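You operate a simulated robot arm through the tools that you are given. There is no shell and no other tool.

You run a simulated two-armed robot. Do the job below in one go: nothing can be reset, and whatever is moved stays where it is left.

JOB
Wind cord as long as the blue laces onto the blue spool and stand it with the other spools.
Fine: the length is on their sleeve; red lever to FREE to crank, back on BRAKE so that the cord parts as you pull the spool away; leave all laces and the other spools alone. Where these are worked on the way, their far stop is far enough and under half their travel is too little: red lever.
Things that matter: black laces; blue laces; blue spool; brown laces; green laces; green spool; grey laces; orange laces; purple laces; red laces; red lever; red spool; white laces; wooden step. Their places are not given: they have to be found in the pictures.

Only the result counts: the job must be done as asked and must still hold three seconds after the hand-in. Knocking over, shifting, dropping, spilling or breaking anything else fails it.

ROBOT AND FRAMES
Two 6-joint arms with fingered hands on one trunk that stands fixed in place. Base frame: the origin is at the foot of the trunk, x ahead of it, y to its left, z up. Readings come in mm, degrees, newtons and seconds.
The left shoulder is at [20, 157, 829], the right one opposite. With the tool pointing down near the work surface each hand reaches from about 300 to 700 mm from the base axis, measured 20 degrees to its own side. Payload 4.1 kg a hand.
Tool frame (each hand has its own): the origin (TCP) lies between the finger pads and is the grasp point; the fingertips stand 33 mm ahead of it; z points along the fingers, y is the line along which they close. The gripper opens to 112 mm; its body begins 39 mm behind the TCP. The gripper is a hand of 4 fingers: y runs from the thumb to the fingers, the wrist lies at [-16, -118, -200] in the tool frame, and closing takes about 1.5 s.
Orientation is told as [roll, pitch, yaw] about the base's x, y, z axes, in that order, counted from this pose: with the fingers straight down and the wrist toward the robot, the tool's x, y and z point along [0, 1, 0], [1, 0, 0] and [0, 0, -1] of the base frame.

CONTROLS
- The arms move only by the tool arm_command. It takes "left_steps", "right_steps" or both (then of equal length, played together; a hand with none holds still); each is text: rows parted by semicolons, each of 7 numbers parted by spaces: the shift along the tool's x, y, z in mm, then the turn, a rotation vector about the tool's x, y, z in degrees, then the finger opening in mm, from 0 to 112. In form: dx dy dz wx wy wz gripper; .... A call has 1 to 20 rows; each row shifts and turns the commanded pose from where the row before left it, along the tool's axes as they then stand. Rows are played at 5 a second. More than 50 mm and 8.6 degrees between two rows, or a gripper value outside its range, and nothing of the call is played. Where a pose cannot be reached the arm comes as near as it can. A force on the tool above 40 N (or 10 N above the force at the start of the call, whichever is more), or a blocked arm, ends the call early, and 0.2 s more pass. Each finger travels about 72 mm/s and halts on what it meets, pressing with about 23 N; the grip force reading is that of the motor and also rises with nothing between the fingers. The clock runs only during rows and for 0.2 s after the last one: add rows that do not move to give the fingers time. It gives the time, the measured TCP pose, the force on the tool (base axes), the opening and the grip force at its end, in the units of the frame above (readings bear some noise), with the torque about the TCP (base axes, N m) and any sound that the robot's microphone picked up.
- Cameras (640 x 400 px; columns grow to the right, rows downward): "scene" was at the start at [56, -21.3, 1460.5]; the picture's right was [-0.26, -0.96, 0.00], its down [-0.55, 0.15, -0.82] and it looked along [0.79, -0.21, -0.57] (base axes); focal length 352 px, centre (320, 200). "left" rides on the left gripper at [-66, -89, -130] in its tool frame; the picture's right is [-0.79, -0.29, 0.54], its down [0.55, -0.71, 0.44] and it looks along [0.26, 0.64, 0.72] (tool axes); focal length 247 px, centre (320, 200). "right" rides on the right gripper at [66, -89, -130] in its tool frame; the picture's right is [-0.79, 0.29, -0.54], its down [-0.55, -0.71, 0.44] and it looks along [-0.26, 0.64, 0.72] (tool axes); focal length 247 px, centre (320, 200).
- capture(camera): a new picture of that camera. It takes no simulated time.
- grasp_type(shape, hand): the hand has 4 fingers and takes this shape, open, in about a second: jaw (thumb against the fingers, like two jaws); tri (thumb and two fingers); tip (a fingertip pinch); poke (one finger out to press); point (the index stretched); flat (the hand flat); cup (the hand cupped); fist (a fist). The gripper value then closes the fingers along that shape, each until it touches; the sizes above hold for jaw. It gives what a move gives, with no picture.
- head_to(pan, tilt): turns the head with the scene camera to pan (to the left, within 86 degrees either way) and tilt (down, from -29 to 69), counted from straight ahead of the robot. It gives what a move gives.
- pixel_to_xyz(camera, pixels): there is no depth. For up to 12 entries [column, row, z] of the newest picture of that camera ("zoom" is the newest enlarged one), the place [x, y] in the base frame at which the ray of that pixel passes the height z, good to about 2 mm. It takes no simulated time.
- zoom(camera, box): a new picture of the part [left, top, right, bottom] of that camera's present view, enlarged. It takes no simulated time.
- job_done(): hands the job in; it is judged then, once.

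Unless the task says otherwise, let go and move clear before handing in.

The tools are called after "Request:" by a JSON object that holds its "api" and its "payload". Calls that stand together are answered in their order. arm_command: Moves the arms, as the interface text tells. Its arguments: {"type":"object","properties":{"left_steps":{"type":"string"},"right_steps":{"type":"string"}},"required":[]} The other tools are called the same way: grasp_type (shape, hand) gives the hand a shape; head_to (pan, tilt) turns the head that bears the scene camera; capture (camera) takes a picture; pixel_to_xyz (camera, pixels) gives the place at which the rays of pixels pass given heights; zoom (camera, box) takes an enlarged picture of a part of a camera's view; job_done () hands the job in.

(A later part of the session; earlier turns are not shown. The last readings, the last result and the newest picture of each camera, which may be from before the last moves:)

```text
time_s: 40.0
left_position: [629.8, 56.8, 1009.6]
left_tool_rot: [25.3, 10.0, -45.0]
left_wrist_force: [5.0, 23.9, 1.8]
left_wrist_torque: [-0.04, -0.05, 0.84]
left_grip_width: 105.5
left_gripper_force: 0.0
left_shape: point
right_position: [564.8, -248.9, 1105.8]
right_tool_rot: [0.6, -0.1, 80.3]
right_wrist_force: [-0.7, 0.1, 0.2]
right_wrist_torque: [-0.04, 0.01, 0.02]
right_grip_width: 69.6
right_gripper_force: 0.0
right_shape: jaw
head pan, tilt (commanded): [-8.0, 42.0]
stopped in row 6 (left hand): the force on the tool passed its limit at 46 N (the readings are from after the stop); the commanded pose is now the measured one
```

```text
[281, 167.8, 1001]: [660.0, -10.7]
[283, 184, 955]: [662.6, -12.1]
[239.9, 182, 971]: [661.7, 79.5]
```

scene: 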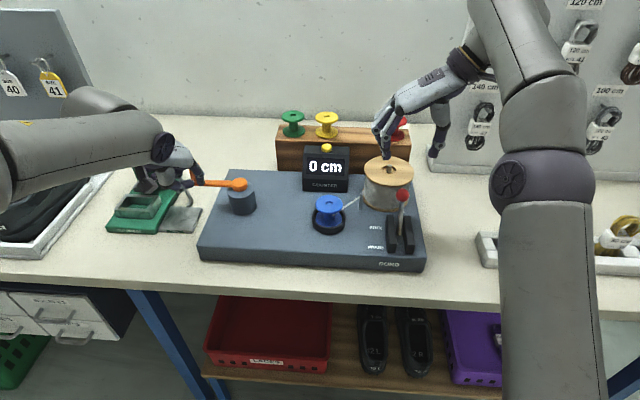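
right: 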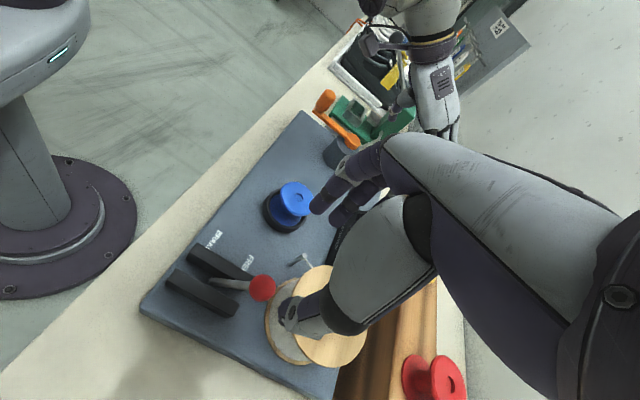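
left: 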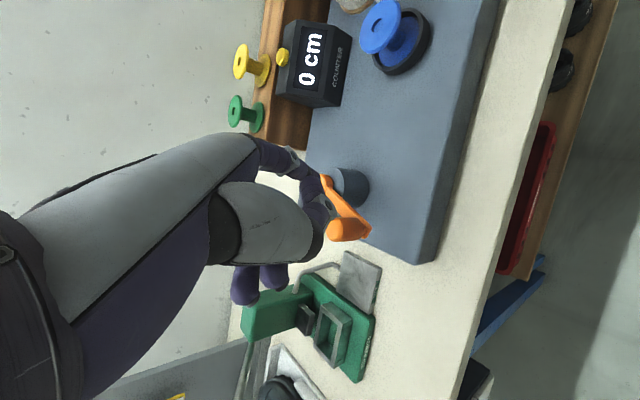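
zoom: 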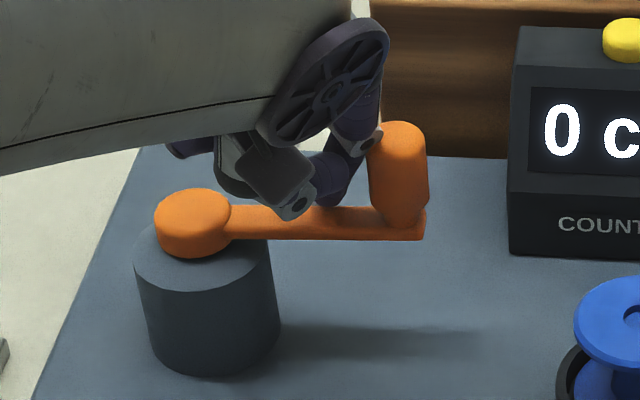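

The handle is at about (661,-11), so the crank radius is nearer 88 mm and my finger ran inside it. I'll back the fingertip out to the far side of the handle and continue on a larger circle (r≈91).

Request:
{"api": "arm_command", "payload": {"left_steps": "21.4 25.2 8.5 0 0 0.9 0; -5.2 6.4 -3.7 0 0 0 0; 0 0 0 0 0 0 0; -23.4 -14.2 -8.2 0 0 0 0; -18.8 -20.9 -4.8 0 0 0 0; -12.3 -25.7 -0.8 0 0 0 0; 0 0 0 0 0 0 0"}}

Request:
{"api": "zoom", "payload": {"camera": "scene", "box": [170, 120, 370, 250]}}

Request:
{"api": "zoom", "payload": {"camera": "left", "box": [200, 100, 440, 300]}}

Request:
{"api": "zoom", "payload": {"camera": "right", "box": [280, 40, 440, 180]}}

```text
time_s: 40.5
left_position: [665.4, 57.3, 1008.9]
left_tool_rot: [25.4, 10.4, -45.4]
left_wrist_force: [-5.3, 22.4, 2.3]
left_wrist_torque: [0.0, 0.01, 0.26]
left_grip_width: 105.9
left_gripper_force: 0.2
left_shape: point
right_position: [565.5, -249.0, 1105.1]
right_tool_rot: [0.7, -0.1, 80.2]
right_wrist_force: [-0.9, 1.0, 0.3]
right_wrist_torque: [0.02, 0.02, 0.0]
right_grip_width: 69.5
right_gripper_force: 0.1
right_shape: jaw
head pan, tilt (commanded): [-8.0, 42.0]
stopped in row 2 (left hand): the force on the tool passed its limit at 45 N (the readings are from after the stop); the commanded pose is now the measured one
```

```text
3.08 times, centred on (270, 185) of scene
```

zoom: 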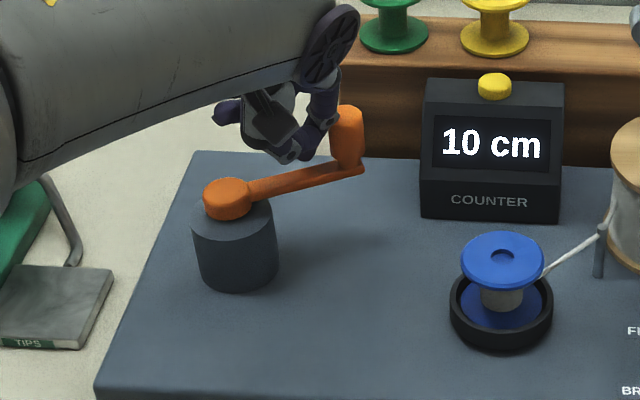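

```text
2.00 times, centred on (320, 200) of left
```

zoom: 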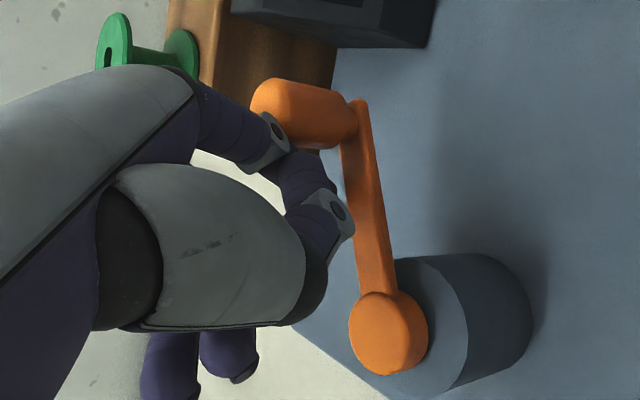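

```text
2.86 times, centred on (360, 110) of right
```

zoom: 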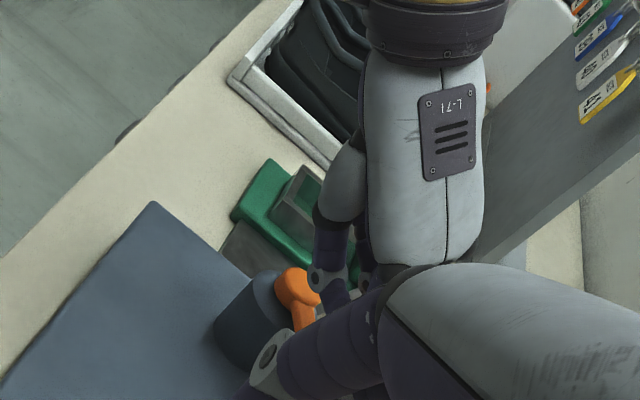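

Useful surprise: the counter now shows 10 cm after the thumb nudged the crank back about 20° counter-clockwise. I'll lift the hand straight up, then check the crank angle and counter with a clear view.

Request:
{"api": "arm_command", "payload": {"left_steps": "8.3 -3.4 -17.9 0 0 0 0; 12.5 -5.1 -26.8 0 0 0 0; 12.5 -5.1 -26.8 0 0 0 0; 0 0 0 0 0 0 0"}}

Request:
{"api": "grasp_type", "payload": {"hand": "left", "shape": "poke"}}

Request:
{"api": "capture", "payload": {"camera": "scene"}}

Request:
{"api": "zoom", "payload": {"camera": "scene", "box": [170, 110, 370, 250]}}

Request:
{"api": "capture", "payload": {"camera": "left"}}

Request:
{"api": "capture", "payload": {"camera": "right"}}

```text
time_s: 41.5
left_position: [664.7, 51.4, 1088.1]
left_tool_rot: [25.3, 10.1, -45.8]
left_wrist_force: [0.6, -0.4, 0.1]
left_wrist_torque: [0.0, -0.02, 0.0]
left_grip_width: 105.5
left_gripper_force: 0.0
left_shape: point
right_position: [565.9, -249.3, 1104.9]
right_tool_rot: [0.7, -0.1, 80.2]
right_wrist_force: [-0.1, -0.5, -0.9]
right_wrist_torque: [0.02, 0.01, 0.03]
right_grip_width: 69.7
right_gripper_force: 0.0
right_shape: jaw
head pan, tilt (commanded): [-8.0, 42.0]
```

```text
time_s: 42.4
left_position: [664.1, 49.8, 1089.9]
left_tool_rot: [25.5, 10.0, -45.8]
left_wrist_force: [0.5, -0.5, -1.0]
left_wrist_torque: [-0.03, -0.01, 0.0]
left_grip_width: 0.0
left_gripper_force: 0.0
left_shape: poke
right_position: [565.0, -249.2, 1106.3]
right_tool_rot: [0.6, -0.1, 80.3]
right_wrist_force: [-0.5, -0.3, -0.2]
right_wrist_torque: [0.02, -0.03, 0.02]
right_grip_width: 69.7
right_gripper_force: 0.1
right_shape: jaw
head pan, tilt (commanded): [-8.0, 42.0]
```

```text
taken
```

scene: 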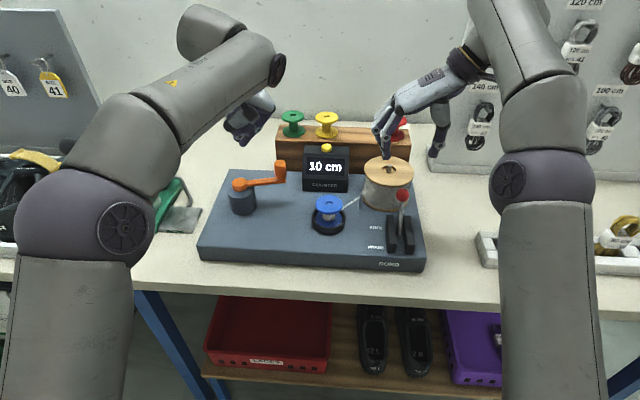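

```text
2.86 times, centred on (270, 180) of scene
```

zoom: 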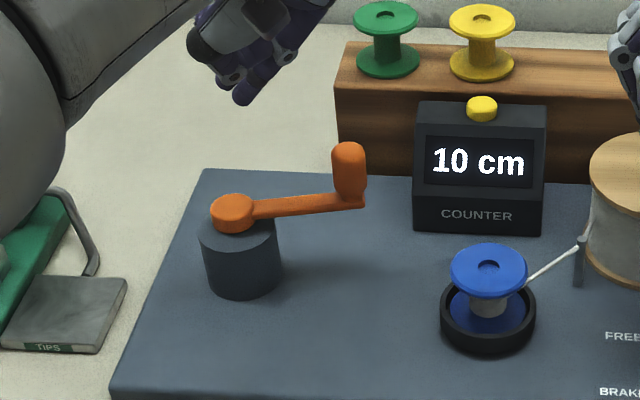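

```text
taken
```

left: 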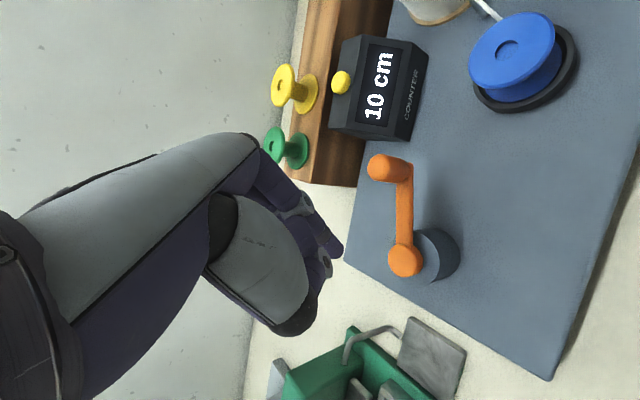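

```text
taken
```

right: 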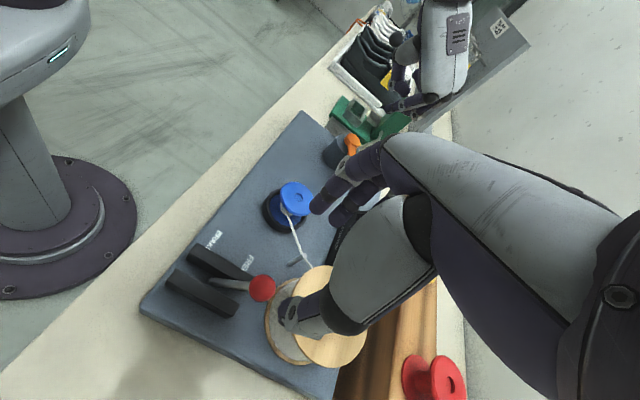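

The counter holds 10 cm and the handle rests near angle −80°. I need the poke finger's tip location, so I'll zoom both hand views.

Request:
{"api": "zoom", "payload": {"camera": "left", "box": [230, 140, 430, 340]}}

Request:
{"api": "zoom", "payload": {"camera": "right", "box": [330, 20, 480, 150]}}

Request:
{"api": "zoom", "payload": {"camera": "scene", "box": [200, 80, 310, 170]}}

Request:
{"api": "pixel_to_xyz", "payload": {"camera": "scene", "pixels": [[279.8, 165.3, 1005], [280.5, 180, 960], [239, 182, 973]]}}

Request:
{"api": "pixel_to_xyz", "payload": {"camera": "left", "pixels": [[381, 165, 1005], [406, 258, 973]]}}

```text
2.00 times, centred on (330, 240) of left
```

zoom: 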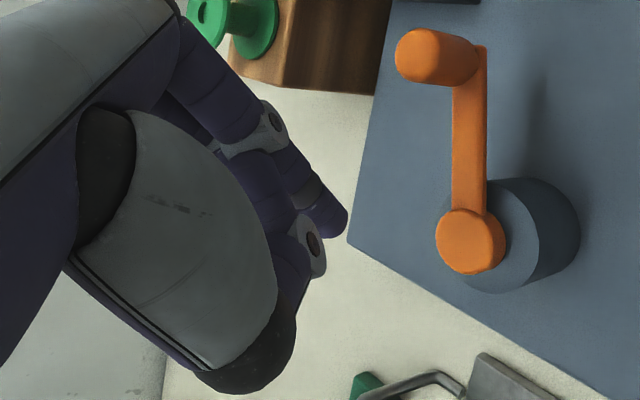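

```text
3.08 times, centred on (405, 85) of right
```

zoom: 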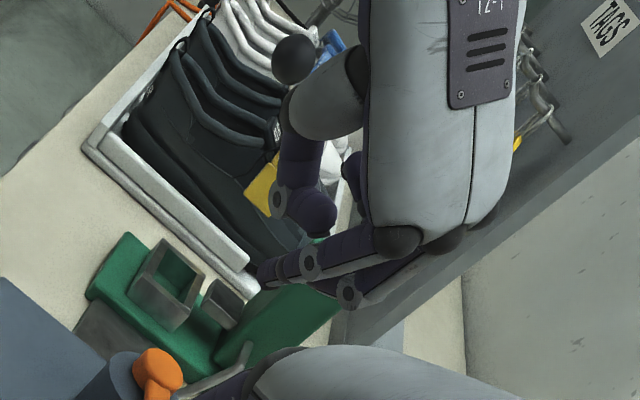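

```text
4.44 times, centred on (255, 125) of scene
```

zoom: 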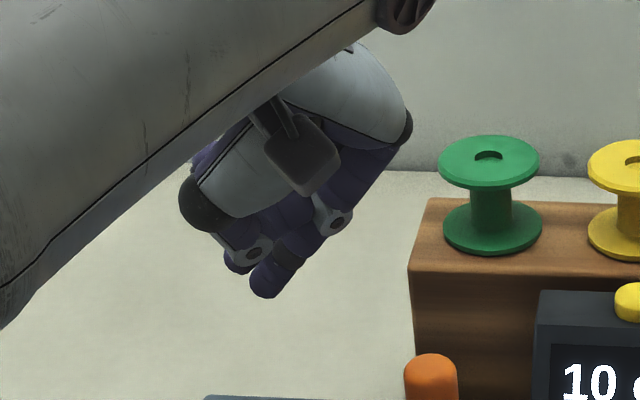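

```text
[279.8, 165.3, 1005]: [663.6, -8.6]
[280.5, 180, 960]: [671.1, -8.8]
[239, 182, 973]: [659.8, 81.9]
```

```text
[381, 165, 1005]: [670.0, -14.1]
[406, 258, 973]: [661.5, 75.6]
```

Request:
{"api": "pixel_to_xyz", "payload": {"camera": "scene", "pixels": [[242.2, 145, 1040], [242.2, 145, 1060], [242.2, 145, 1080], [265, 128, 1080], [265, 128, 1100]]}}

Request:
{"api": "pixel_to_xyz", "payload": {"camera": "left", "pixels": [[340, 254, 1040], [340, 254, 1060], [340, 254, 1080]]}}

Request:
{"api": "pixel_to_xyz", "payload": {"camera": "right", "pixels": [[385.5, 108.5, 1040], [385.5, 108.5, 1060], [385.5, 108.5, 1080], [400, 105, 1080], [400, 105, 1100]]}}

```text
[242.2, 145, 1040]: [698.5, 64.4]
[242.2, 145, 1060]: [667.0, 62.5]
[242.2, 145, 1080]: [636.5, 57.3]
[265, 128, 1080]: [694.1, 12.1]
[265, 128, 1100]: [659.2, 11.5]
```

```text
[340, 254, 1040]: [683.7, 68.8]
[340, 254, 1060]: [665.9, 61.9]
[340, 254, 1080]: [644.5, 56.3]
```

```text
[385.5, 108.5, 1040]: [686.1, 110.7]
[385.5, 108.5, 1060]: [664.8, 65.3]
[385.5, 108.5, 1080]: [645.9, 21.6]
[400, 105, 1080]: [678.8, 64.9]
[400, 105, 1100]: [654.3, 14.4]
```

The poke tip lies on the tool axis, which reaches less far, so I'll go back to "point" but run the finger on the larger circle. First I'll drop behind the handle at about (722,2) and push clockwise a little to see how the counter reacts.

Request:
{"api": "grasp_type", "payload": {"hand": "left", "shape": "point"}}

Request:
{"api": "arm_command", "payload": {"left_steps": "11 8.2 3.5 0 0 0 0; 0 0 0 0 0 0 0; -11.7 4.8 25 0 0 0 0; -11.7 4.8 25 0 0 0 0; -11.7 4.8 25 0 0 0 0; 0 0 0 0 0 0 0"}}

Request:
{"api": "zoom", "payload": {"camera": "scene", "box": [200, 110, 350, 220]}}

Request:
{"api": "zoom", "payload": {"camera": "left", "box": [200, 50, 440, 300]}}

```text
time_s: 43.3
left_position: [665.2, 51.5, 1089.4]
left_tool_rot: [25.5, 10.0, -45.6]
left_wrist_force: [-0.3, -1.0, -0.5]
left_wrist_torque: [-0.01, 0.03, -0.02]
left_grip_width: 0.0
left_gripper_force: 0.0
left_shape: point
right_position: [565.4, -249.7, 1105.5]
right_tool_rot: [0.8, -0.1, 80.4]
right_wrist_force: [0.0, -0.6, 0.6]
right_wrist_torque: [0.02, 0.01, 0.01]
right_grip_width: 69.8
right_gripper_force: 0.2
right_shape: jaw
head pan, tilt (commanded): [-8.0, 42.0]
```

```text
time_s: 44.7
left_position: [679.9, 54.4, 1004.4]
left_tool_rot: [25.4, 10.1, -45.7]
left_wrist_force: [0.0, 0.4, -1.0]
left_wrist_torque: [-0.02, -0.02, 0.01]
left_grip_width: 0.0
left_gripper_force: 0.0
left_shape: point
right_position: [566.0, -250.0, 1105.4]
right_tool_rot: [0.7, -0.1, 80.4]
right_wrist_force: [-0.3, -1.2, 0.0]
right_wrist_torque: [0.02, 0.02, 0.03]
right_grip_width: 69.6
right_gripper_force: 0.1
right_shape: jaw
head pan, tilt (commanded): [-8.0, 42.0]
```

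```text
3.64 times, centred on (275, 165) of scene
```

zoom: 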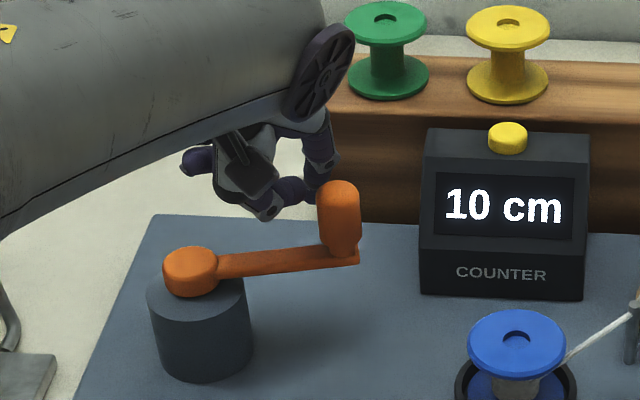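

```text
1.60 times, centred on (320, 175) of left
```

zoom: 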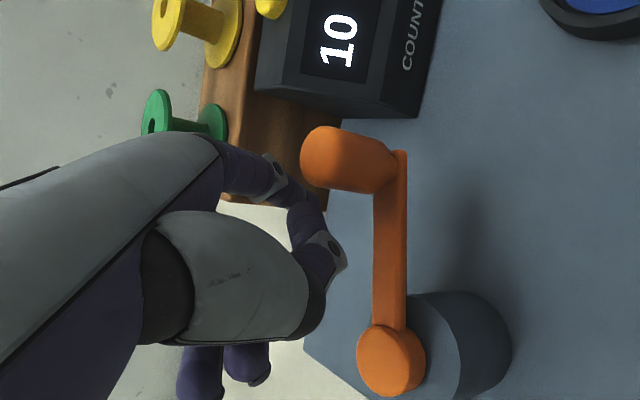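

The index tip is now behind (far side of) the handle as planned. Pushing clockwise about 35° and reading the counter.

Request:
{"api": "arm_command", "payload": {"left_steps": "-24.9 -9.6 -9.8 0 0 0 0; -21.5 -17.3 -6.7 0 0 0 0; 0 0 0 0 0 0 0"}}

Request:
{"api": "zoom", "payload": {"camera": "scene", "box": [200, 110, 370, 240]}}

Request:
{"api": "zoom", "payload": {"camera": "left", "box": [200, 50, 440, 300]}}

```text
time_s: 45.5
left_position: [625.5, 40.2, 1006.9]
left_tool_rot: [25.6, 10.0, -45.6]
left_wrist_force: [10.4, 20.1, 9.7]
left_wrist_torque: [-0.13, -0.17, 0.52]
left_grip_width: 0.0
left_gripper_force: 0.1
left_shape: point
right_position: [565.6, -248.3, 1105.0]
right_tool_rot: [0.7, -0.1, 80.5]
right_wrist_force: [0.5, 0.3, -0.5]
right_wrist_torque: [-0.04, -0.01, -0.01]
right_grip_width: 69.5
right_gripper_force: 0.0
right_shape: jaw
head pan, tilt (commanded): [-8.0, 42.0]
```

```text
3.08 times, centred on (285, 175) of scene
```

zoom: 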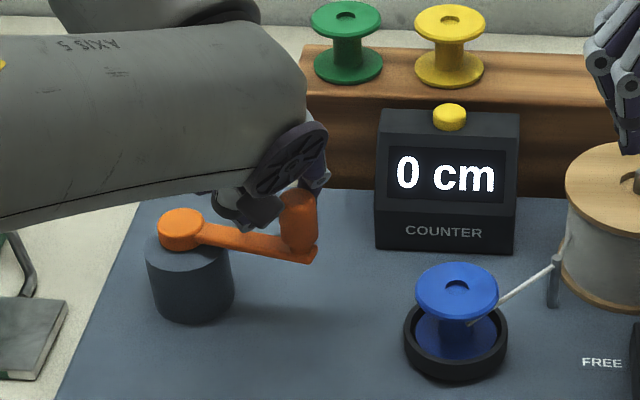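

```text
1.60 times, centred on (320, 175) of left
```

zoom: 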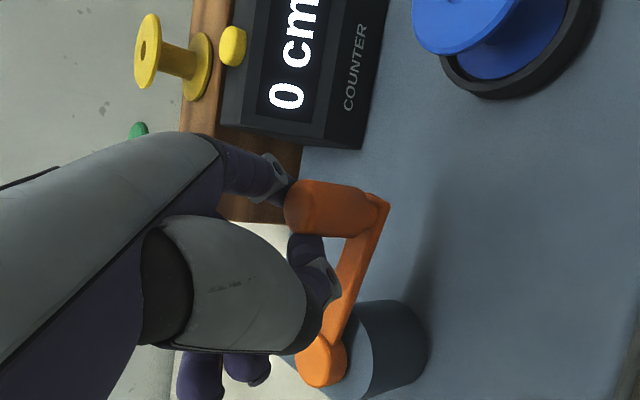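

Clockwise brought the counter back to 0, so winding is counter-clockwise. I'll lift, go round to the near side of the handle (tip at about (593,34)), lower, and push counter-clockwise in small steps while watching the counter.

Request:
{"api": "arm_command", "payload": {"left_steps": "11.1 -4.6 -23.8 0 0 0 0; 11.1 -4.6 -23.8 0 0 0 0; 11.1 -4.6 -23.8 0 0 0 0; -14.1 -41.8 1.4 0 0 0 0; -14.1 -41.8 1.4 0 0 0 0; 0 0 0 0 0 0 0; -11.1 4.6 23.8 0 0 0 0; -11.1 4.6 23.8 0 0 0 0; -11.1 4.6 23.8 0 0 0 0; 0 0 0 0 0 0 0"}}

Request:
{"api": "zoom", "payload": {"camera": "scene", "box": [200, 110, 370, 240]}}

Request:
{"api": "zoom", "payload": {"camera": "left", "box": [200, 50, 440, 300]}}

Request:
{"api": "zoom", "payload": {"camera": "right", "box": [260, 60, 420, 200]}}

```text
time_s: 47.7
left_position: [548.1, 82.9, 1005.0]
left_tool_rot: [25.4, 10.0, -45.7]
left_wrist_force: [-1.3, 0.0, 0.5]
left_wrist_torque: [-0.02, 0.05, 0.01]
left_grip_width: 0.0
left_gripper_force: 0.1
left_shape: point
right_position: [564.5, -249.2, 1105.6]
right_tool_rot: [0.5, -0.1, 80.4]
right_wrist_force: [0.2, 0.7, -0.3]
right_wrist_torque: [0.0, -0.01, -0.03]
right_grip_width: 69.6
right_gripper_force: 0.0
right_shape: jaw
head pan, tilt (commanded): [-8.0, 42.0]
```

```text
3.08 times, centred on (285, 175) of scene
```

zoom: 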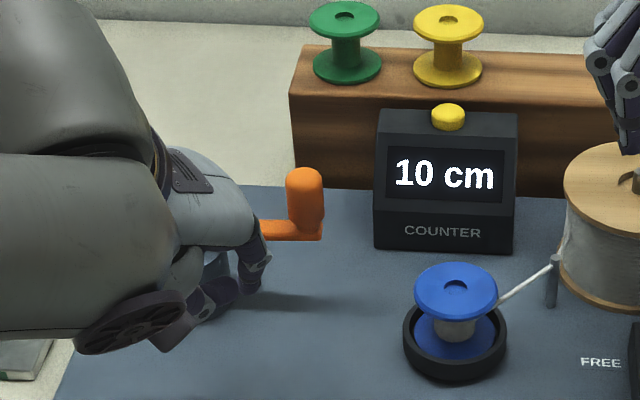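

```text
1.60 times, centred on (320, 175) of left
```

zoom: 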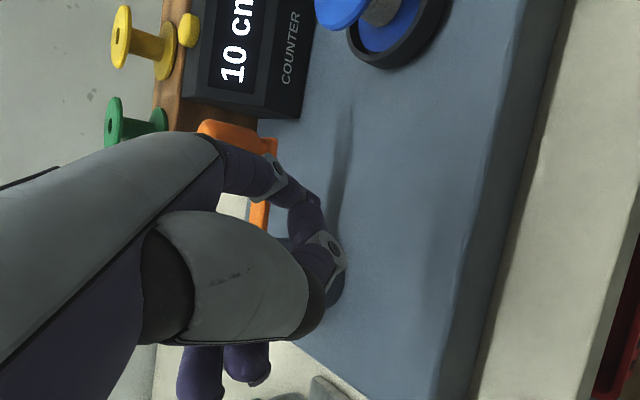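

```text
2.86 times, centred on (340, 130) of right
```

zoom: 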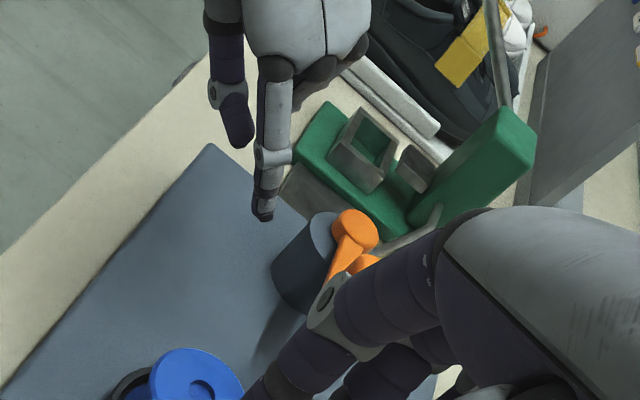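

Counter reads 10 again (lifting nudged the crank back counter-clockwise). Now approaching on the near side and pushing counter-clockwise just ~10–15° to calibrate cm per angle.

Request:
{"api": "arm_command", "payload": {"left_steps": "-0.25 27.94 -5.47 0 0 0 0; 7.77 27.34 -1.61 0 0 0 0; 15.01 24.08 2.4 0 0 0 0; 0 0 0 0 0 0 0"}}

Request:
{"api": "zoom", "payload": {"camera": "scene", "box": [200, 110, 370, 240]}}

Request:
{"api": "zoom", "payload": {"camera": "left", "box": [200, 50, 440, 300]}}

```text
time_s: 48.7
left_position: [617.2, 36.9, 1003.8]
left_tool_rot: [25.4, 10.0, -45.7]
left_wrist_force: [-0.4, -0.3, 0.0]
left_wrist_torque: [0.0, 0.01, -0.02]
left_grip_width: 105.5
left_gripper_force: 0.1
left_shape: point
right_position: [564.6, -248.6, 1105.1]
right_tool_rot: [0.6, -0.1, 80.4]
right_wrist_force: [0.0, -0.6, -0.4]
right_wrist_torque: [0.01, -0.02, 0.02]
right_grip_width: 69.6
right_gripper_force: 0.1
right_shape: jaw
head pan, tilt (commanded): [-8.0, 42.0]
```

```text
3.08 times, centred on (285, 175) of scene
```

zoom: 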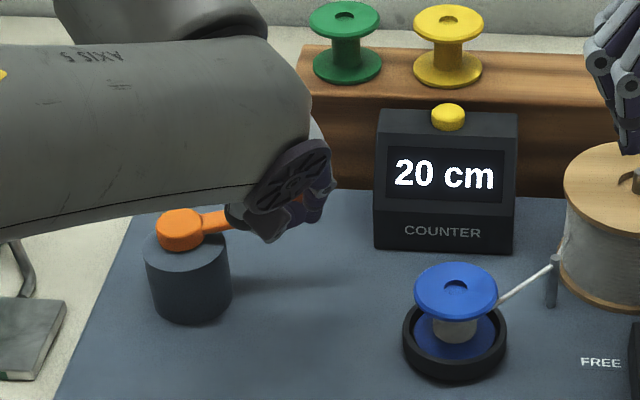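

```text
1.60 times, centred on (320, 175) of left
```

zoom: 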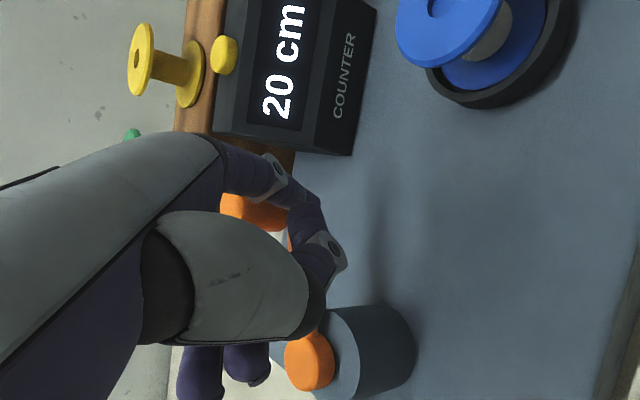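

20 cm now, after roughly 20° of crank; so about 10 cm per 20°, meaning 140 cm is well under a full turn. I'll go on one 18° row at a time.

Request:
{"api": "arm_command", "payload": {"left_steps": "20.79 18.45 6.17 0 0 0 0; 0 0 0 0 0 0 0"}}

Request:
{"api": "zoom", "payload": {"camera": "scene", "box": [200, 110, 370, 240]}}

Request:
{"api": "zoom", "payload": {"camera": "right", "box": [280, 40, 440, 180]}}

```text
time_s: 49.3
left_position: [646.9, 37.2, 1004.9]
left_tool_rot: [25.4, 10.0, -45.6]
left_wrist_force: [-0.5, -0.4, -0.4]
left_wrist_torque: [-0.01, 0.01, -0.02]
left_grip_width: 105.7
left_gripper_force: 0.0
left_shape: point
right_position: [565.0, -249.6, 1105.6]
right_tool_rot: [0.6, -0.1, 80.4]
right_wrist_force: [0.0, -0.2, -1.0]
right_wrist_torque: [0.02, -0.03, 0.02]
right_grip_width: 69.9
right_gripper_force: 0.2
right_shape: jaw
head pan, tilt (commanded): [-8.0, 42.0]
```

```text
3.08 times, centred on (285, 175) of scene
```

zoom: 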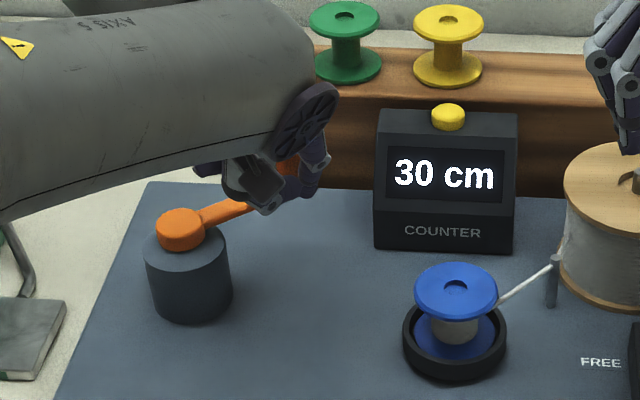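

```text
2.86 times, centred on (360, 110) of right
```

zoom: 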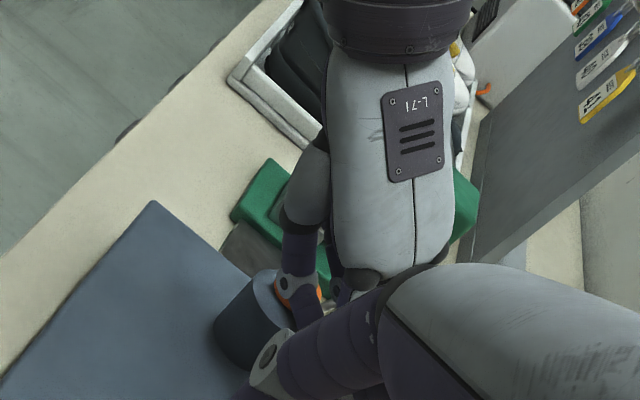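

30 cm. Continuing with the next 18° row.

Request:
{"api": "arm_command", "payload": {"left_steps": "24.54 11.02 9.35 0 0 0 0; 0 0 0 0 0 0 0"}}

Request:
{"api": "zoom", "payload": {"camera": "scene", "box": [200, 110, 370, 240]}}

Request:
{"api": "zoom", "payload": {"camera": "left", "box": [200, 50, 440, 300]}}

```text
time_s: 49.9
left_position: [673.4, 50.9, 1005.8]
left_tool_rot: [25.3, 10.0, -45.7]
left_wrist_force: [0.9, 0.0, -0.7]
left_wrist_torque: [0.0, 0.05, -0.01]
left_grip_width: 105.3
left_gripper_force: 0.0
left_shape: point
right_position: [564.7, -248.8, 1105.9]
right_tool_rot: [0.7, -0.1, 80.4]
right_wrist_force: [-0.8, -0.3, 0.6]
right_wrist_torque: [0.01, -0.02, 0.0]
right_grip_width: 69.8
right_gripper_force: 0.0
right_shape: jaw
head pan, tilt (commanded): [-8.0, 42.0]
```

```text
3.08 times, centred on (285, 175) of scene
```

zoom: 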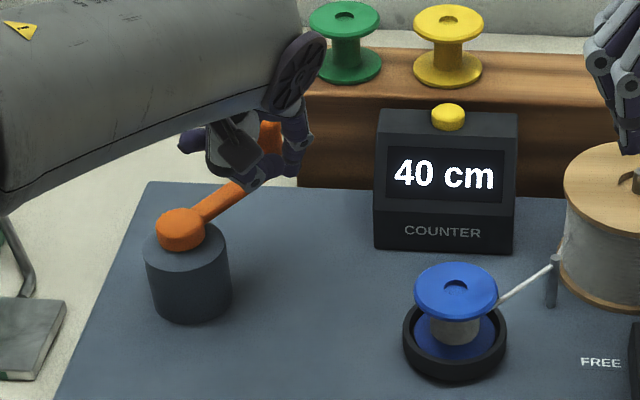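

```text
1.60 times, centred on (320, 175) of left
```

zoom: 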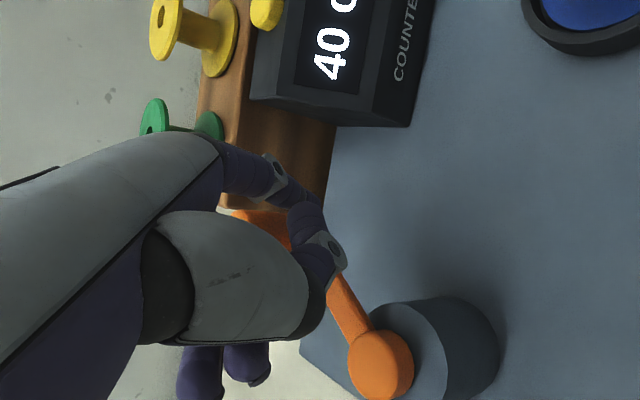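

40 cm, i.e. about 10 cm per 18° row. Doing three more rows, then checking.

Request:
{"api": "arm_command", "payload": {"left_steps": "25.89 2.51 11.62 0 0 0 0; 24.7 -6.25 12.74 0 0 0 0; 21.09 -14.38 12.61 0 0 0 0; 0 0 0 0 0 0 0"}}

Request:
{"api": "zoom", "payload": {"camera": "scene", "box": [180, 90, 370, 240]}}

Request:
{"api": "zoom", "payload": {"camera": "left", "box": [200, 50, 440, 300]}}

```text
time_s: 50.9
left_position: [719.0, 117.5, 1004.7]
left_tool_rot: [25.4, 10.0, -45.7]
left_wrist_force: [0.3, -0.3, 0.3]
left_wrist_torque: [0.03, -0.02, -0.02]
left_grip_width: 0.0
left_gripper_force: 0.0
left_shape: point
right_position: [564.9, -249.0, 1105.4]
right_tool_rot: [0.7, 0.0, 80.4]
right_wrist_force: [-0.2, -0.3, 0.8]
right_wrist_torque: [0.01, -0.01, 0.01]
right_grip_width: 69.8
right_gripper_force: 0.1
right_shape: jaw
head pan, tilt (commanded): [-8.0, 42.0]
```

```text
2.67 times, centred on (275, 165) of scene
```

zoom: 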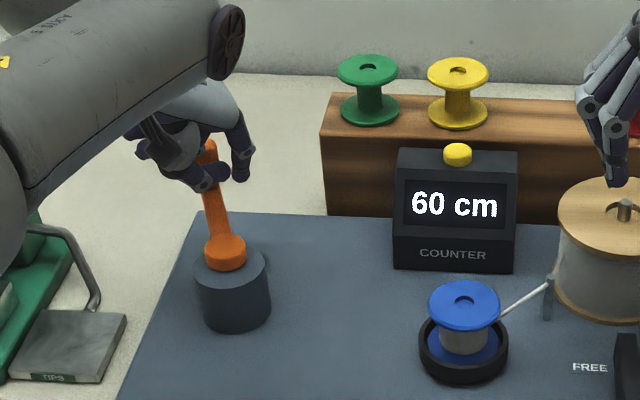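

```text
1.60 times, centred on (320, 175) of left
```

zoom: 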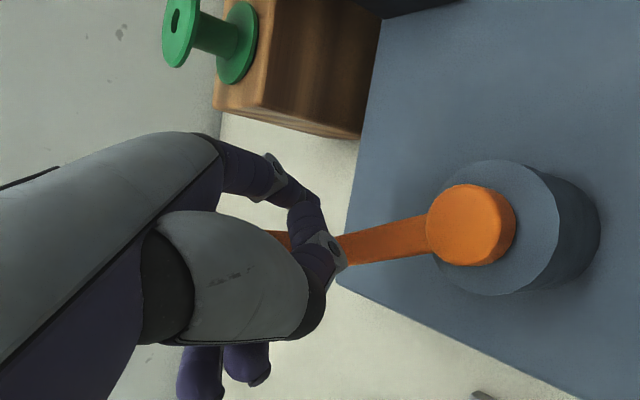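

60 cm; the crank arm now points away from me. Three more rows.

Request:
{"api": "arm_command", "payload": {"left_steps": "15.42 -21.12 11.25 0 0 0 0; 8.24 -25.79 8.79 0 0 0 0; 0.25 -27.94 5.47 0 0 0 0; 0 0 0 0 0 0 0"}}

Request:
{"api": "zoom", "payload": {"camera": "scene", "box": [180, 90, 370, 240]}}

Request:
{"api": "zoom", "payload": {"camera": "left", "box": [200, 50, 440, 300]}}

Request:
{"api": "zoom", "payload": {"camera": "right", "box": [280, 20, 440, 180]}}

```text
time_s: 51.9
left_position: [688.4, 197.5, 1005.7]
left_tool_rot: [25.5, 9.9, -45.7]
left_wrist_force: [-0.9, 0.8, 0.7]
left_wrist_torque: [0.01, -0.03, 0.0]
left_grip_width: 0.1
left_gripper_force: 0.2
left_shape: point
right_position: [565.3, -249.2, 1103.7]
right_tool_rot: [0.7, 0.0, 80.4]
right_wrist_force: [-1.2, -0.4, 0.7]
right_wrist_torque: [0.0, 0.0, 0.0]
right_grip_width: 69.4
right_gripper_force: 0.1
right_shape: jaw
head pan, tilt (commanded): [-8.0, 42.0]
```

```text
2.67 times, centred on (275, 165) of scene
```

zoom: 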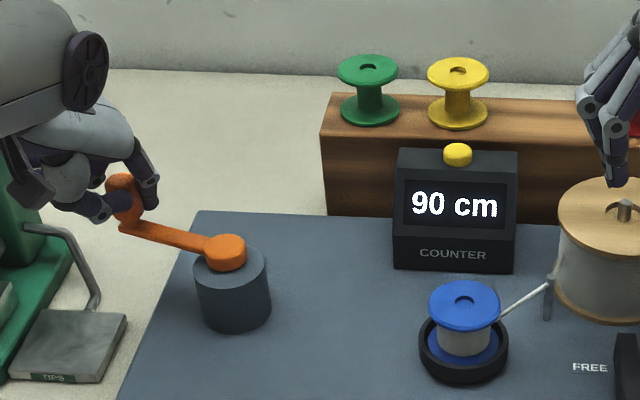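

```text
1.60 times, centred on (320, 175) of left
```

zoom: 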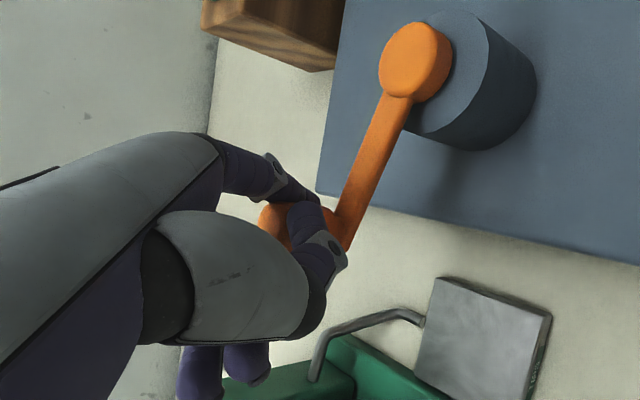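

```text
2.50 times, centred on (360, 100) of right
```

zoom: 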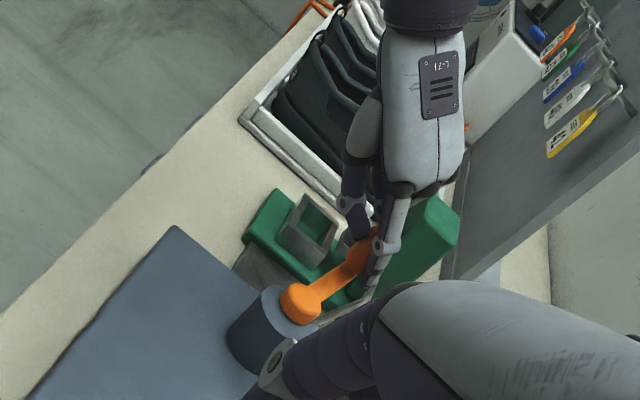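

90 cm, handle near angle 70°. Two more rows, then smaller ones.

Request:
{"api": "arm_command", "payload": {"left_steps": "-7.77 -27.34 1.61 0 0 0 0; -15.01 -24.08 -2.4 0 0 0 0; 0 0 0 0 0 0 0"}}

Request:
{"api": "zoom", "payload": {"camera": "scene", "box": [180, 90, 370, 240]}}

Request:
{"api": "zoom", "payload": {"camera": "left", "box": [200, 50, 440, 300]}}

Request:
{"api": "zoom", "payload": {"camera": "right", "box": [280, 20, 440, 180]}}

```text
time_s: 52.7
left_position: [636.1, 216.4, 1005.8]
left_tool_rot: [25.4, 10.0, -45.7]
left_wrist_force: [0.2, -9.4, -1.8]
left_wrist_torque: [0.02, 0.06, -0.28]
left_grip_width: 0.0
left_gripper_force: 0.1
left_shape: point
right_position: [565.0, -249.8, 1103.9]
right_tool_rot: [0.6, -0.1, 80.4]
right_wrist_force: [-0.7, -0.4, 0.8]
right_wrist_torque: [0.01, 0.01, -0.04]
right_grip_width: 69.4
right_gripper_force: 0.0
right_shape: jaw
head pan, tilt (commanded): [-8.0, 42.0]
```

```text
2.67 times, centred on (275, 165) of scene
```

zoom: 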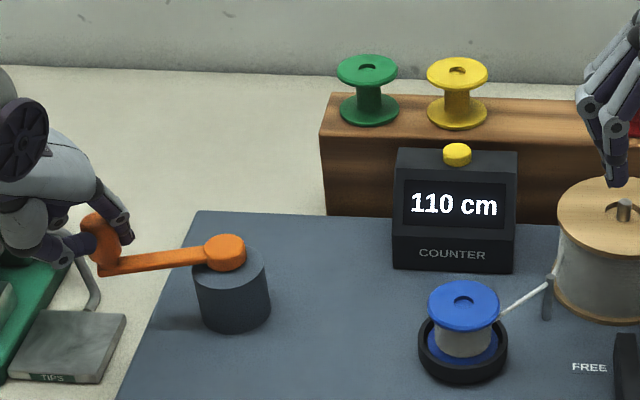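

```text
1.60 times, centred on (320, 175) of left
```

zoom: 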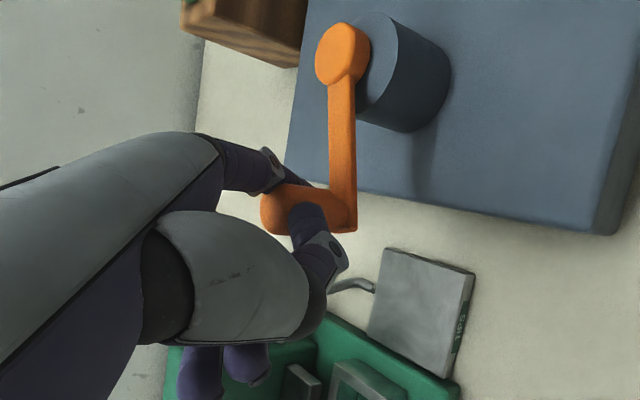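

```text
2.50 times, centred on (360, 100) of right
```

zoom: 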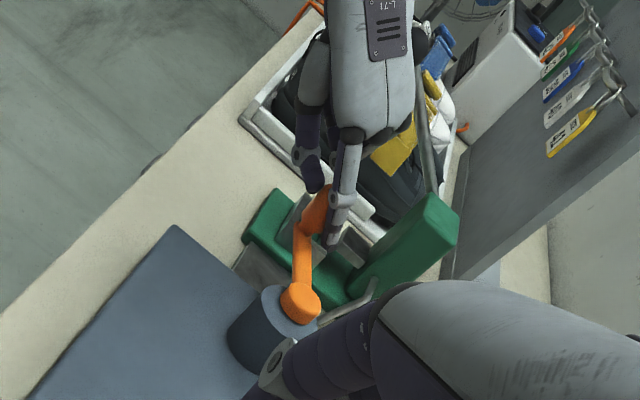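

110 cm. The display looks rounded to the nearest 10, so I'll go on one row at a time.

Request:
{"api": "arm_command", "payload": {"left_steps": "-20.79 -18.45 -6.17 0 0 0 0; 0 0 0 0 0 0 0"}}

Request:
{"api": "zoom", "payload": {"camera": "scene", "box": [180, 90, 370, 240]}}

Request:
{"api": "zoom", "payload": {"camera": "left", "box": [200, 50, 440, 300]}}

```text
time_s: 53.3
left_position: [608.1, 215.3, 1006.7]
left_tool_rot: [25.4, 9.9, -45.9]
left_wrist_force: [7.3, -15.5, 0.7]
left_wrist_torque: [-0.11, -0.08, -0.1]
left_grip_width: 0.0
left_gripper_force: 0.0
left_shape: point
right_position: [565.4, -249.8, 1105.8]
right_tool_rot: [0.8, -0.2, 80.4]
right_wrist_force: [-0.7, 0.6, 1.3]
right_wrist_torque: [0.0, 0.0, -0.01]
right_grip_width: 69.6
right_gripper_force: 0.0
right_shape: jaw
head pan, tilt (commanded): [-8.0, 42.0]
```

```text
2.67 times, centred on (275, 165) of scene
```

zoom: 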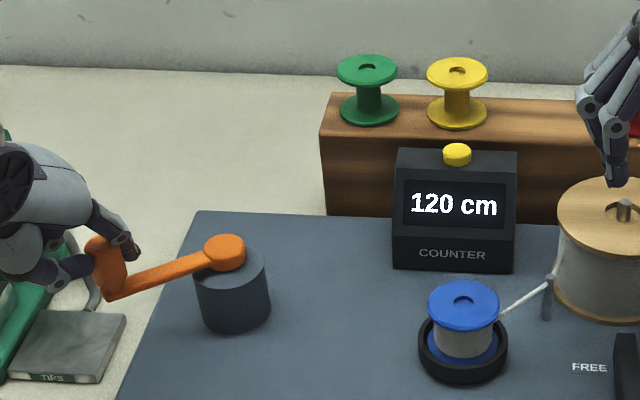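

```text
1.60 times, centred on (320, 175) of left
```

zoom: 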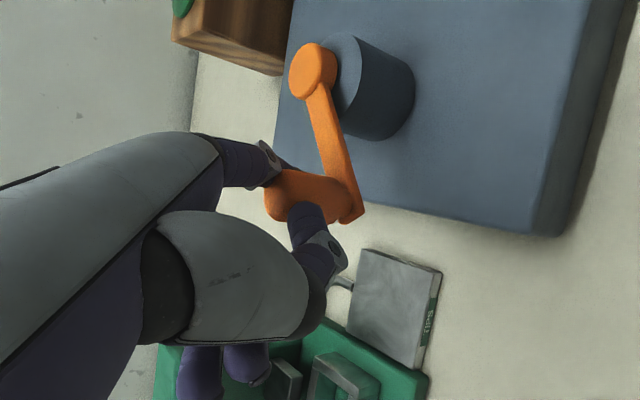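

120 cm, but the −15 N reaction shows the finger is pressing the handle outward from inside. I'll back it off, shift it out so it sits squarely behind, and push on in small steps.

Request:
{"api": "arm_command", "payload": {"left_steps": "17.8 5.4 7.3 0 0 0 0; 1.4 -7.5 2.1 0 0 0 0; 0 0 0 0 0 0 0; -10.7 -3.2 -4.4 0 0 0 0; -8.9 -2.7 -3.6 0 0 0 0; 0 0 0 0 0 0 0"}}

Request:
{"api": "zoom", "payload": {"camera": "scene", "box": [180, 90, 370, 240]}}

Request:
{"api": "zoom", "payload": {"camera": "left", "box": [200, 50, 440, 300]}}

Request:
{"api": "zoom", "payload": {"camera": "right", "box": [280, 20, 440, 180]}}

```text
time_s: 54.7
left_position: [603.1, 222.6, 1005.1]
left_tool_rot: [25.4, 9.9, -45.7]
left_wrist_force: [-0.6, 0.3, -0.3]
left_wrist_torque: [-0.01, -0.03, -0.01]
left_grip_width: 0.2
left_gripper_force: 0.1
left_shape: point
right_position: [564.2, -248.4, 1105.0]
right_tool_rot: [0.8, -0.1, 80.6]
right_wrist_force: [0.3, 0.2, -0.9]
right_wrist_torque: [-0.01, 0.0, -0.01]
right_grip_width: 69.8
right_gripper_force: 0.0
right_shape: jaw
head pan, tilt (commanded): [-8.0, 42.0]
```

```text
2.67 times, centred on (275, 165) of scene
```

zoom: 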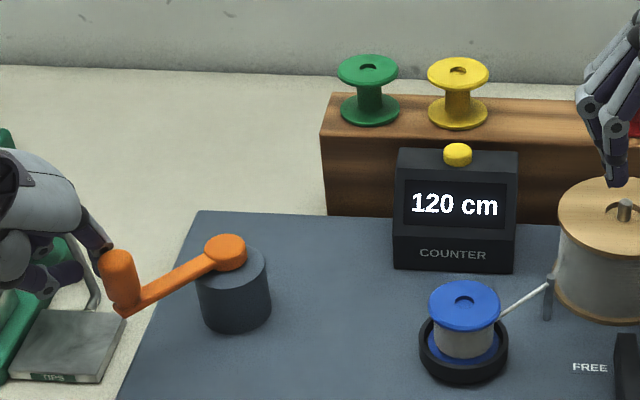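

```text
1.60 times, centred on (320, 175) of left
```

zoom: 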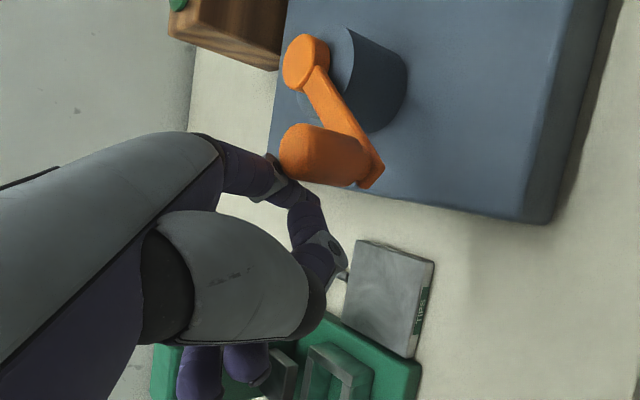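

```text
2.50 times, centred on (360, 100) of right
```

zoom: 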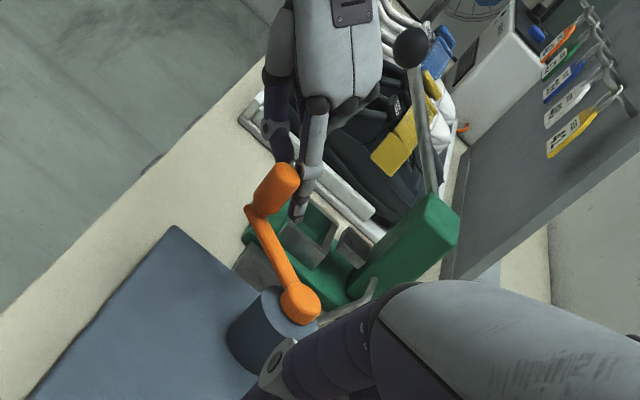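

Request:
{"api": "pixel_to_xyz", "payload": {"camera": "scene", "pixels": [[198.2, 186.7, 1005], [202, 207, 957], [239.7, 181.8, 973]]}}

Request:
{"api": "pixel_to_xyz", "payload": {"camera": "right", "pixels": [[346, 89, 1005], [336, 104, 957]]}}

Request:
{"api": "zoom", "payload": {"camera": "scene", "box": [175, 140, 265, 220]}}

```text
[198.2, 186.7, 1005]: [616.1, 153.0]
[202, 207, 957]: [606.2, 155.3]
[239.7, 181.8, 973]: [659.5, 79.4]
```

```text
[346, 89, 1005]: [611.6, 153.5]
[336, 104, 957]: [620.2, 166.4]
```

```text
5.00 times, centred on (220, 180) of scene
```

zoom: 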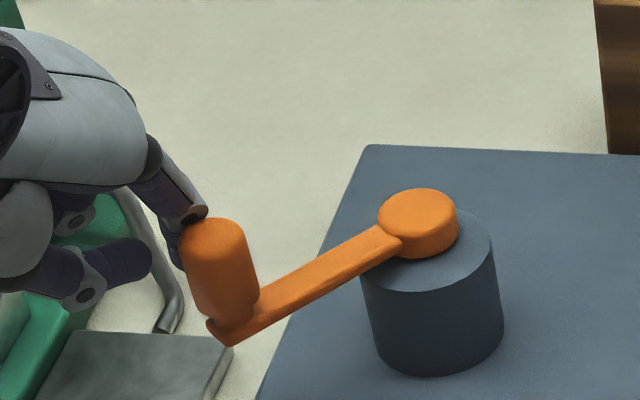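

The handle is at (612,153), angle 123°, radius 88, with the index squarely behind it. From the readings the rate is about 0.5 cm per degree, so I need roughly 40° more; pushing ~15° now.

Request:
{"api": "arm_command", "payload": {"left_steps": "-11.6 -2.1 -5 0 0 0 0; -11.5 -2.1 -5 0 0 0 0; 0 0 0 0 0 0 0"}}

Request:
{"api": "zoom", "payload": {"camera": "scene", "box": [170, 110, 370, 240]}}

Request:
{"api": "zoom", "payload": {"camera": "right", "box": [280, 20, 440, 180]}}

```text
time_s: 55.5
left_position: [581.9, 208.6, 1004.8]
left_tool_rot: [25.4, 10.0, -45.7]
left_wrist_force: [-0.1, -0.2, 0.5]
left_wrist_torque: [0.0, -0.01, 0.0]
left_grip_width: 0.0
left_gripper_force: 0.0
left_shape: point
right_position: [565.2, -249.3, 1105.7]
right_tool_rot: [0.7, -0.1, 80.4]
right_wrist_force: [0.1, 0.6, 0.2]
right_wrist_torque: [0.0, 0.0, 0.0]
right_grip_width: 69.8
right_gripper_force: 0.0
right_shape: jaw
head pan, tilt (commanded): [-8.0, 42.0]
```

```text
3.08 times, centred on (270, 175) of scene
```

zoom: 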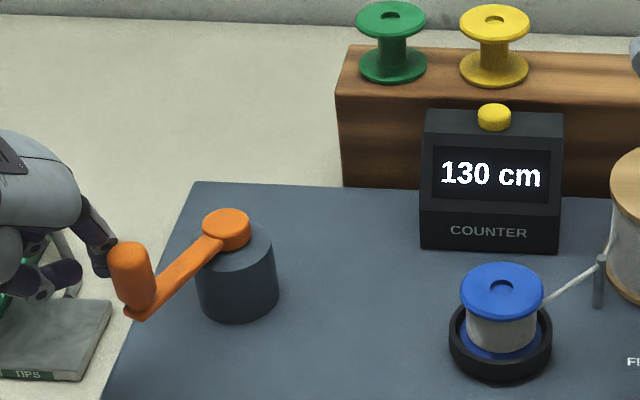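

```text
2.50 times, centred on (360, 100) of right
```

zoom: 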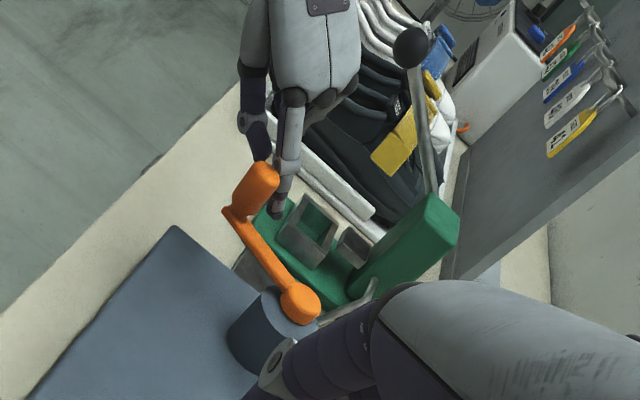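

130 cm. Small steps now: about 6° each until it flips to 140.

Request:
{"api": "pixel_to_xyz", "payload": {"camera": "scene", "pixels": [[208.6, 193.8, 1005]]}}

Request:
{"api": "arm_command", "payload": {"left_steps": "-9.7 -0.5 -4.4 0 0 0 0; 0 0 0 0 0 0 0"}}

Request:
{"api": "zoom", "payload": {"camera": "scene", "box": [170, 110, 370, 240]}}

```text
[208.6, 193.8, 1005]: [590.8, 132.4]
```

```text
time_s: 56.1
left_position: [574.3, 201.8, 1005.9]
left_tool_rot: [25.4, 10.0, -45.8]
left_wrist_force: [-0.5, -0.5, 1.1]
left_wrist_torque: [0.01, -0.01, -0.04]
left_grip_width: 0.0
left_gripper_force: 0.1
left_shape: point
right_position: [564.7, -250.2, 1105.1]
right_tool_rot: [0.7, -0.1, 80.4]
right_wrist_force: [-0.4, -0.5, 0.6]
right_wrist_torque: [0.01, -0.01, 0.01]
right_grip_width: 69.7
right_gripper_force: 0.1
right_shape: jaw
head pan, tilt (commanded): [-8.0, 42.0]
```

```text
3.08 times, centred on (270, 175) of scene
```

zoom: 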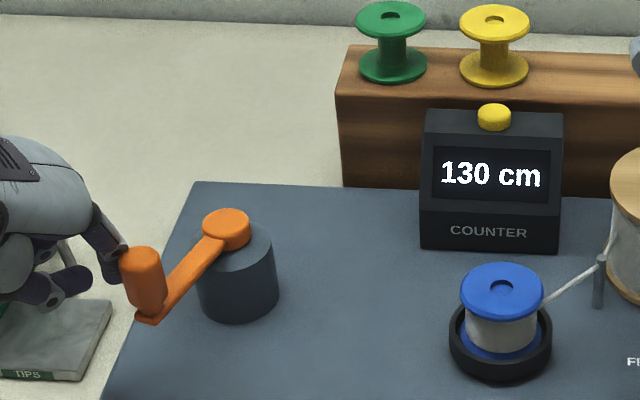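

Request:
{"api": "pixel_to_xyz", "payload": {"camera": "scene", "pixels": [[212.5, 195.1, 1005]]}}

Request:
{"api": "arm_command", "payload": {"left_steps": "-8 2.4 -4.4 0 0 0 0; 0 0 0 0 0 0 0"}}

Request:
{"api": "zoom", "payload": {"camera": "scene", "box": [170, 110, 370, 240]}}

```text
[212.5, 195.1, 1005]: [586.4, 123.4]
```

```text
time_s: 56.7
left_position: [569.2, 193.8, 1005.3]
left_tool_rot: [25.4, 9.9, -45.7]
left_wrist_force: [-0.3, -0.7, 0.6]
left_wrist_torque: [0.02, 0.0, 0.01]
left_grip_width: 105.6
left_gripper_force: 0.0
left_shape: point
right_position: [565.3, -249.1, 1105.5]
right_tool_rot: [0.7, -0.2, 80.4]
right_wrist_force: [-0.4, -0.2, 0.1]
right_wrist_torque: [-0.01, 0.0, -0.04]
right_grip_width: 69.7
right_gripper_force: 0.1
right_shape: jaw
head pan, tilt (commanded): [-8.0, 42.0]
```

```text
3.08 times, centred on (270, 175) of scene
```

zoom: 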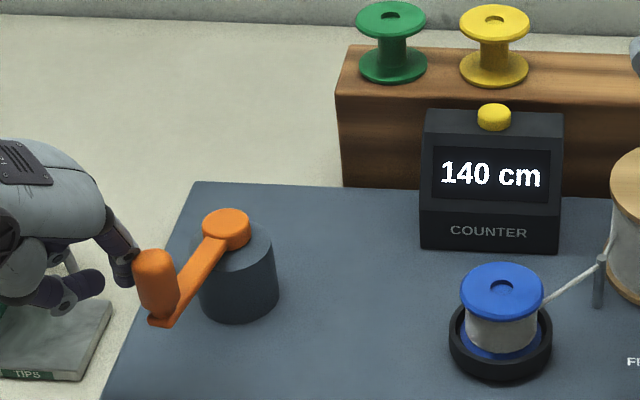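

It flipped to 140 cm between handle angles ~149° and ~155°. To learn whether the display rounds or truncates, I'll compare crank angles from earlier pictures (0 cm at (278,176.6), 10 cm at (280,170)).

Request:
{"api": "pixel_to_xyz", "payload": {"camera": "scene", "pixels": [[277.9, 176.6, 1005], [280.1, 170.1, 1005], [216.1, 196.4, 1005], [279.8, 165.3, 1005], [281, 167.8, 1005], [278.8, 159, 1005]]}}

Request:
{"api": "zoom", "payload": {"camera": "scene", "box": [170, 150, 270, 230]}}

```text
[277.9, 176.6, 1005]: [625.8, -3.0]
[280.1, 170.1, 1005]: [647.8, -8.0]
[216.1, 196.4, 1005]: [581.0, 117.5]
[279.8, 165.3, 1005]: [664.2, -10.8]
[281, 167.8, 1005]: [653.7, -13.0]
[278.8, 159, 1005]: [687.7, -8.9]
```

```text
5.00 times, centred on (220, 190) of scene
```

zoom: 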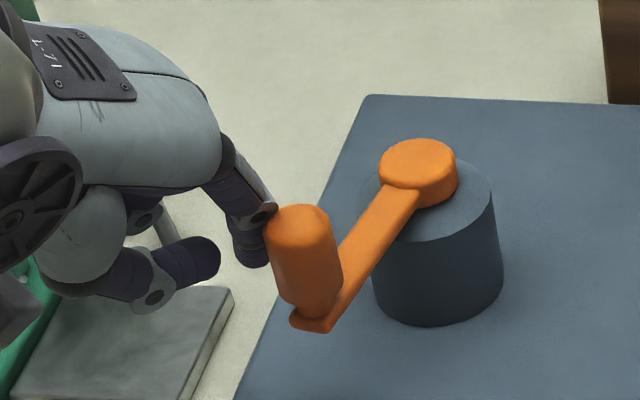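

Request:
{"api": "pixel_to_xyz", "payload": {"camera": "scene", "pixels": [[194.5, 181.9, 1005], [191.5, 174.4, 1005], [200.8, 158.3, 1005], [233, 145.5, 1005], [272.5, 155, 1005]]}}

```text
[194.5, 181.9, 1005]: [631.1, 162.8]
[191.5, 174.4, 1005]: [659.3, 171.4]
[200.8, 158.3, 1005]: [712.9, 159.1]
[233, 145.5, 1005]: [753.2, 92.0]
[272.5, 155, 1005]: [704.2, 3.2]
```

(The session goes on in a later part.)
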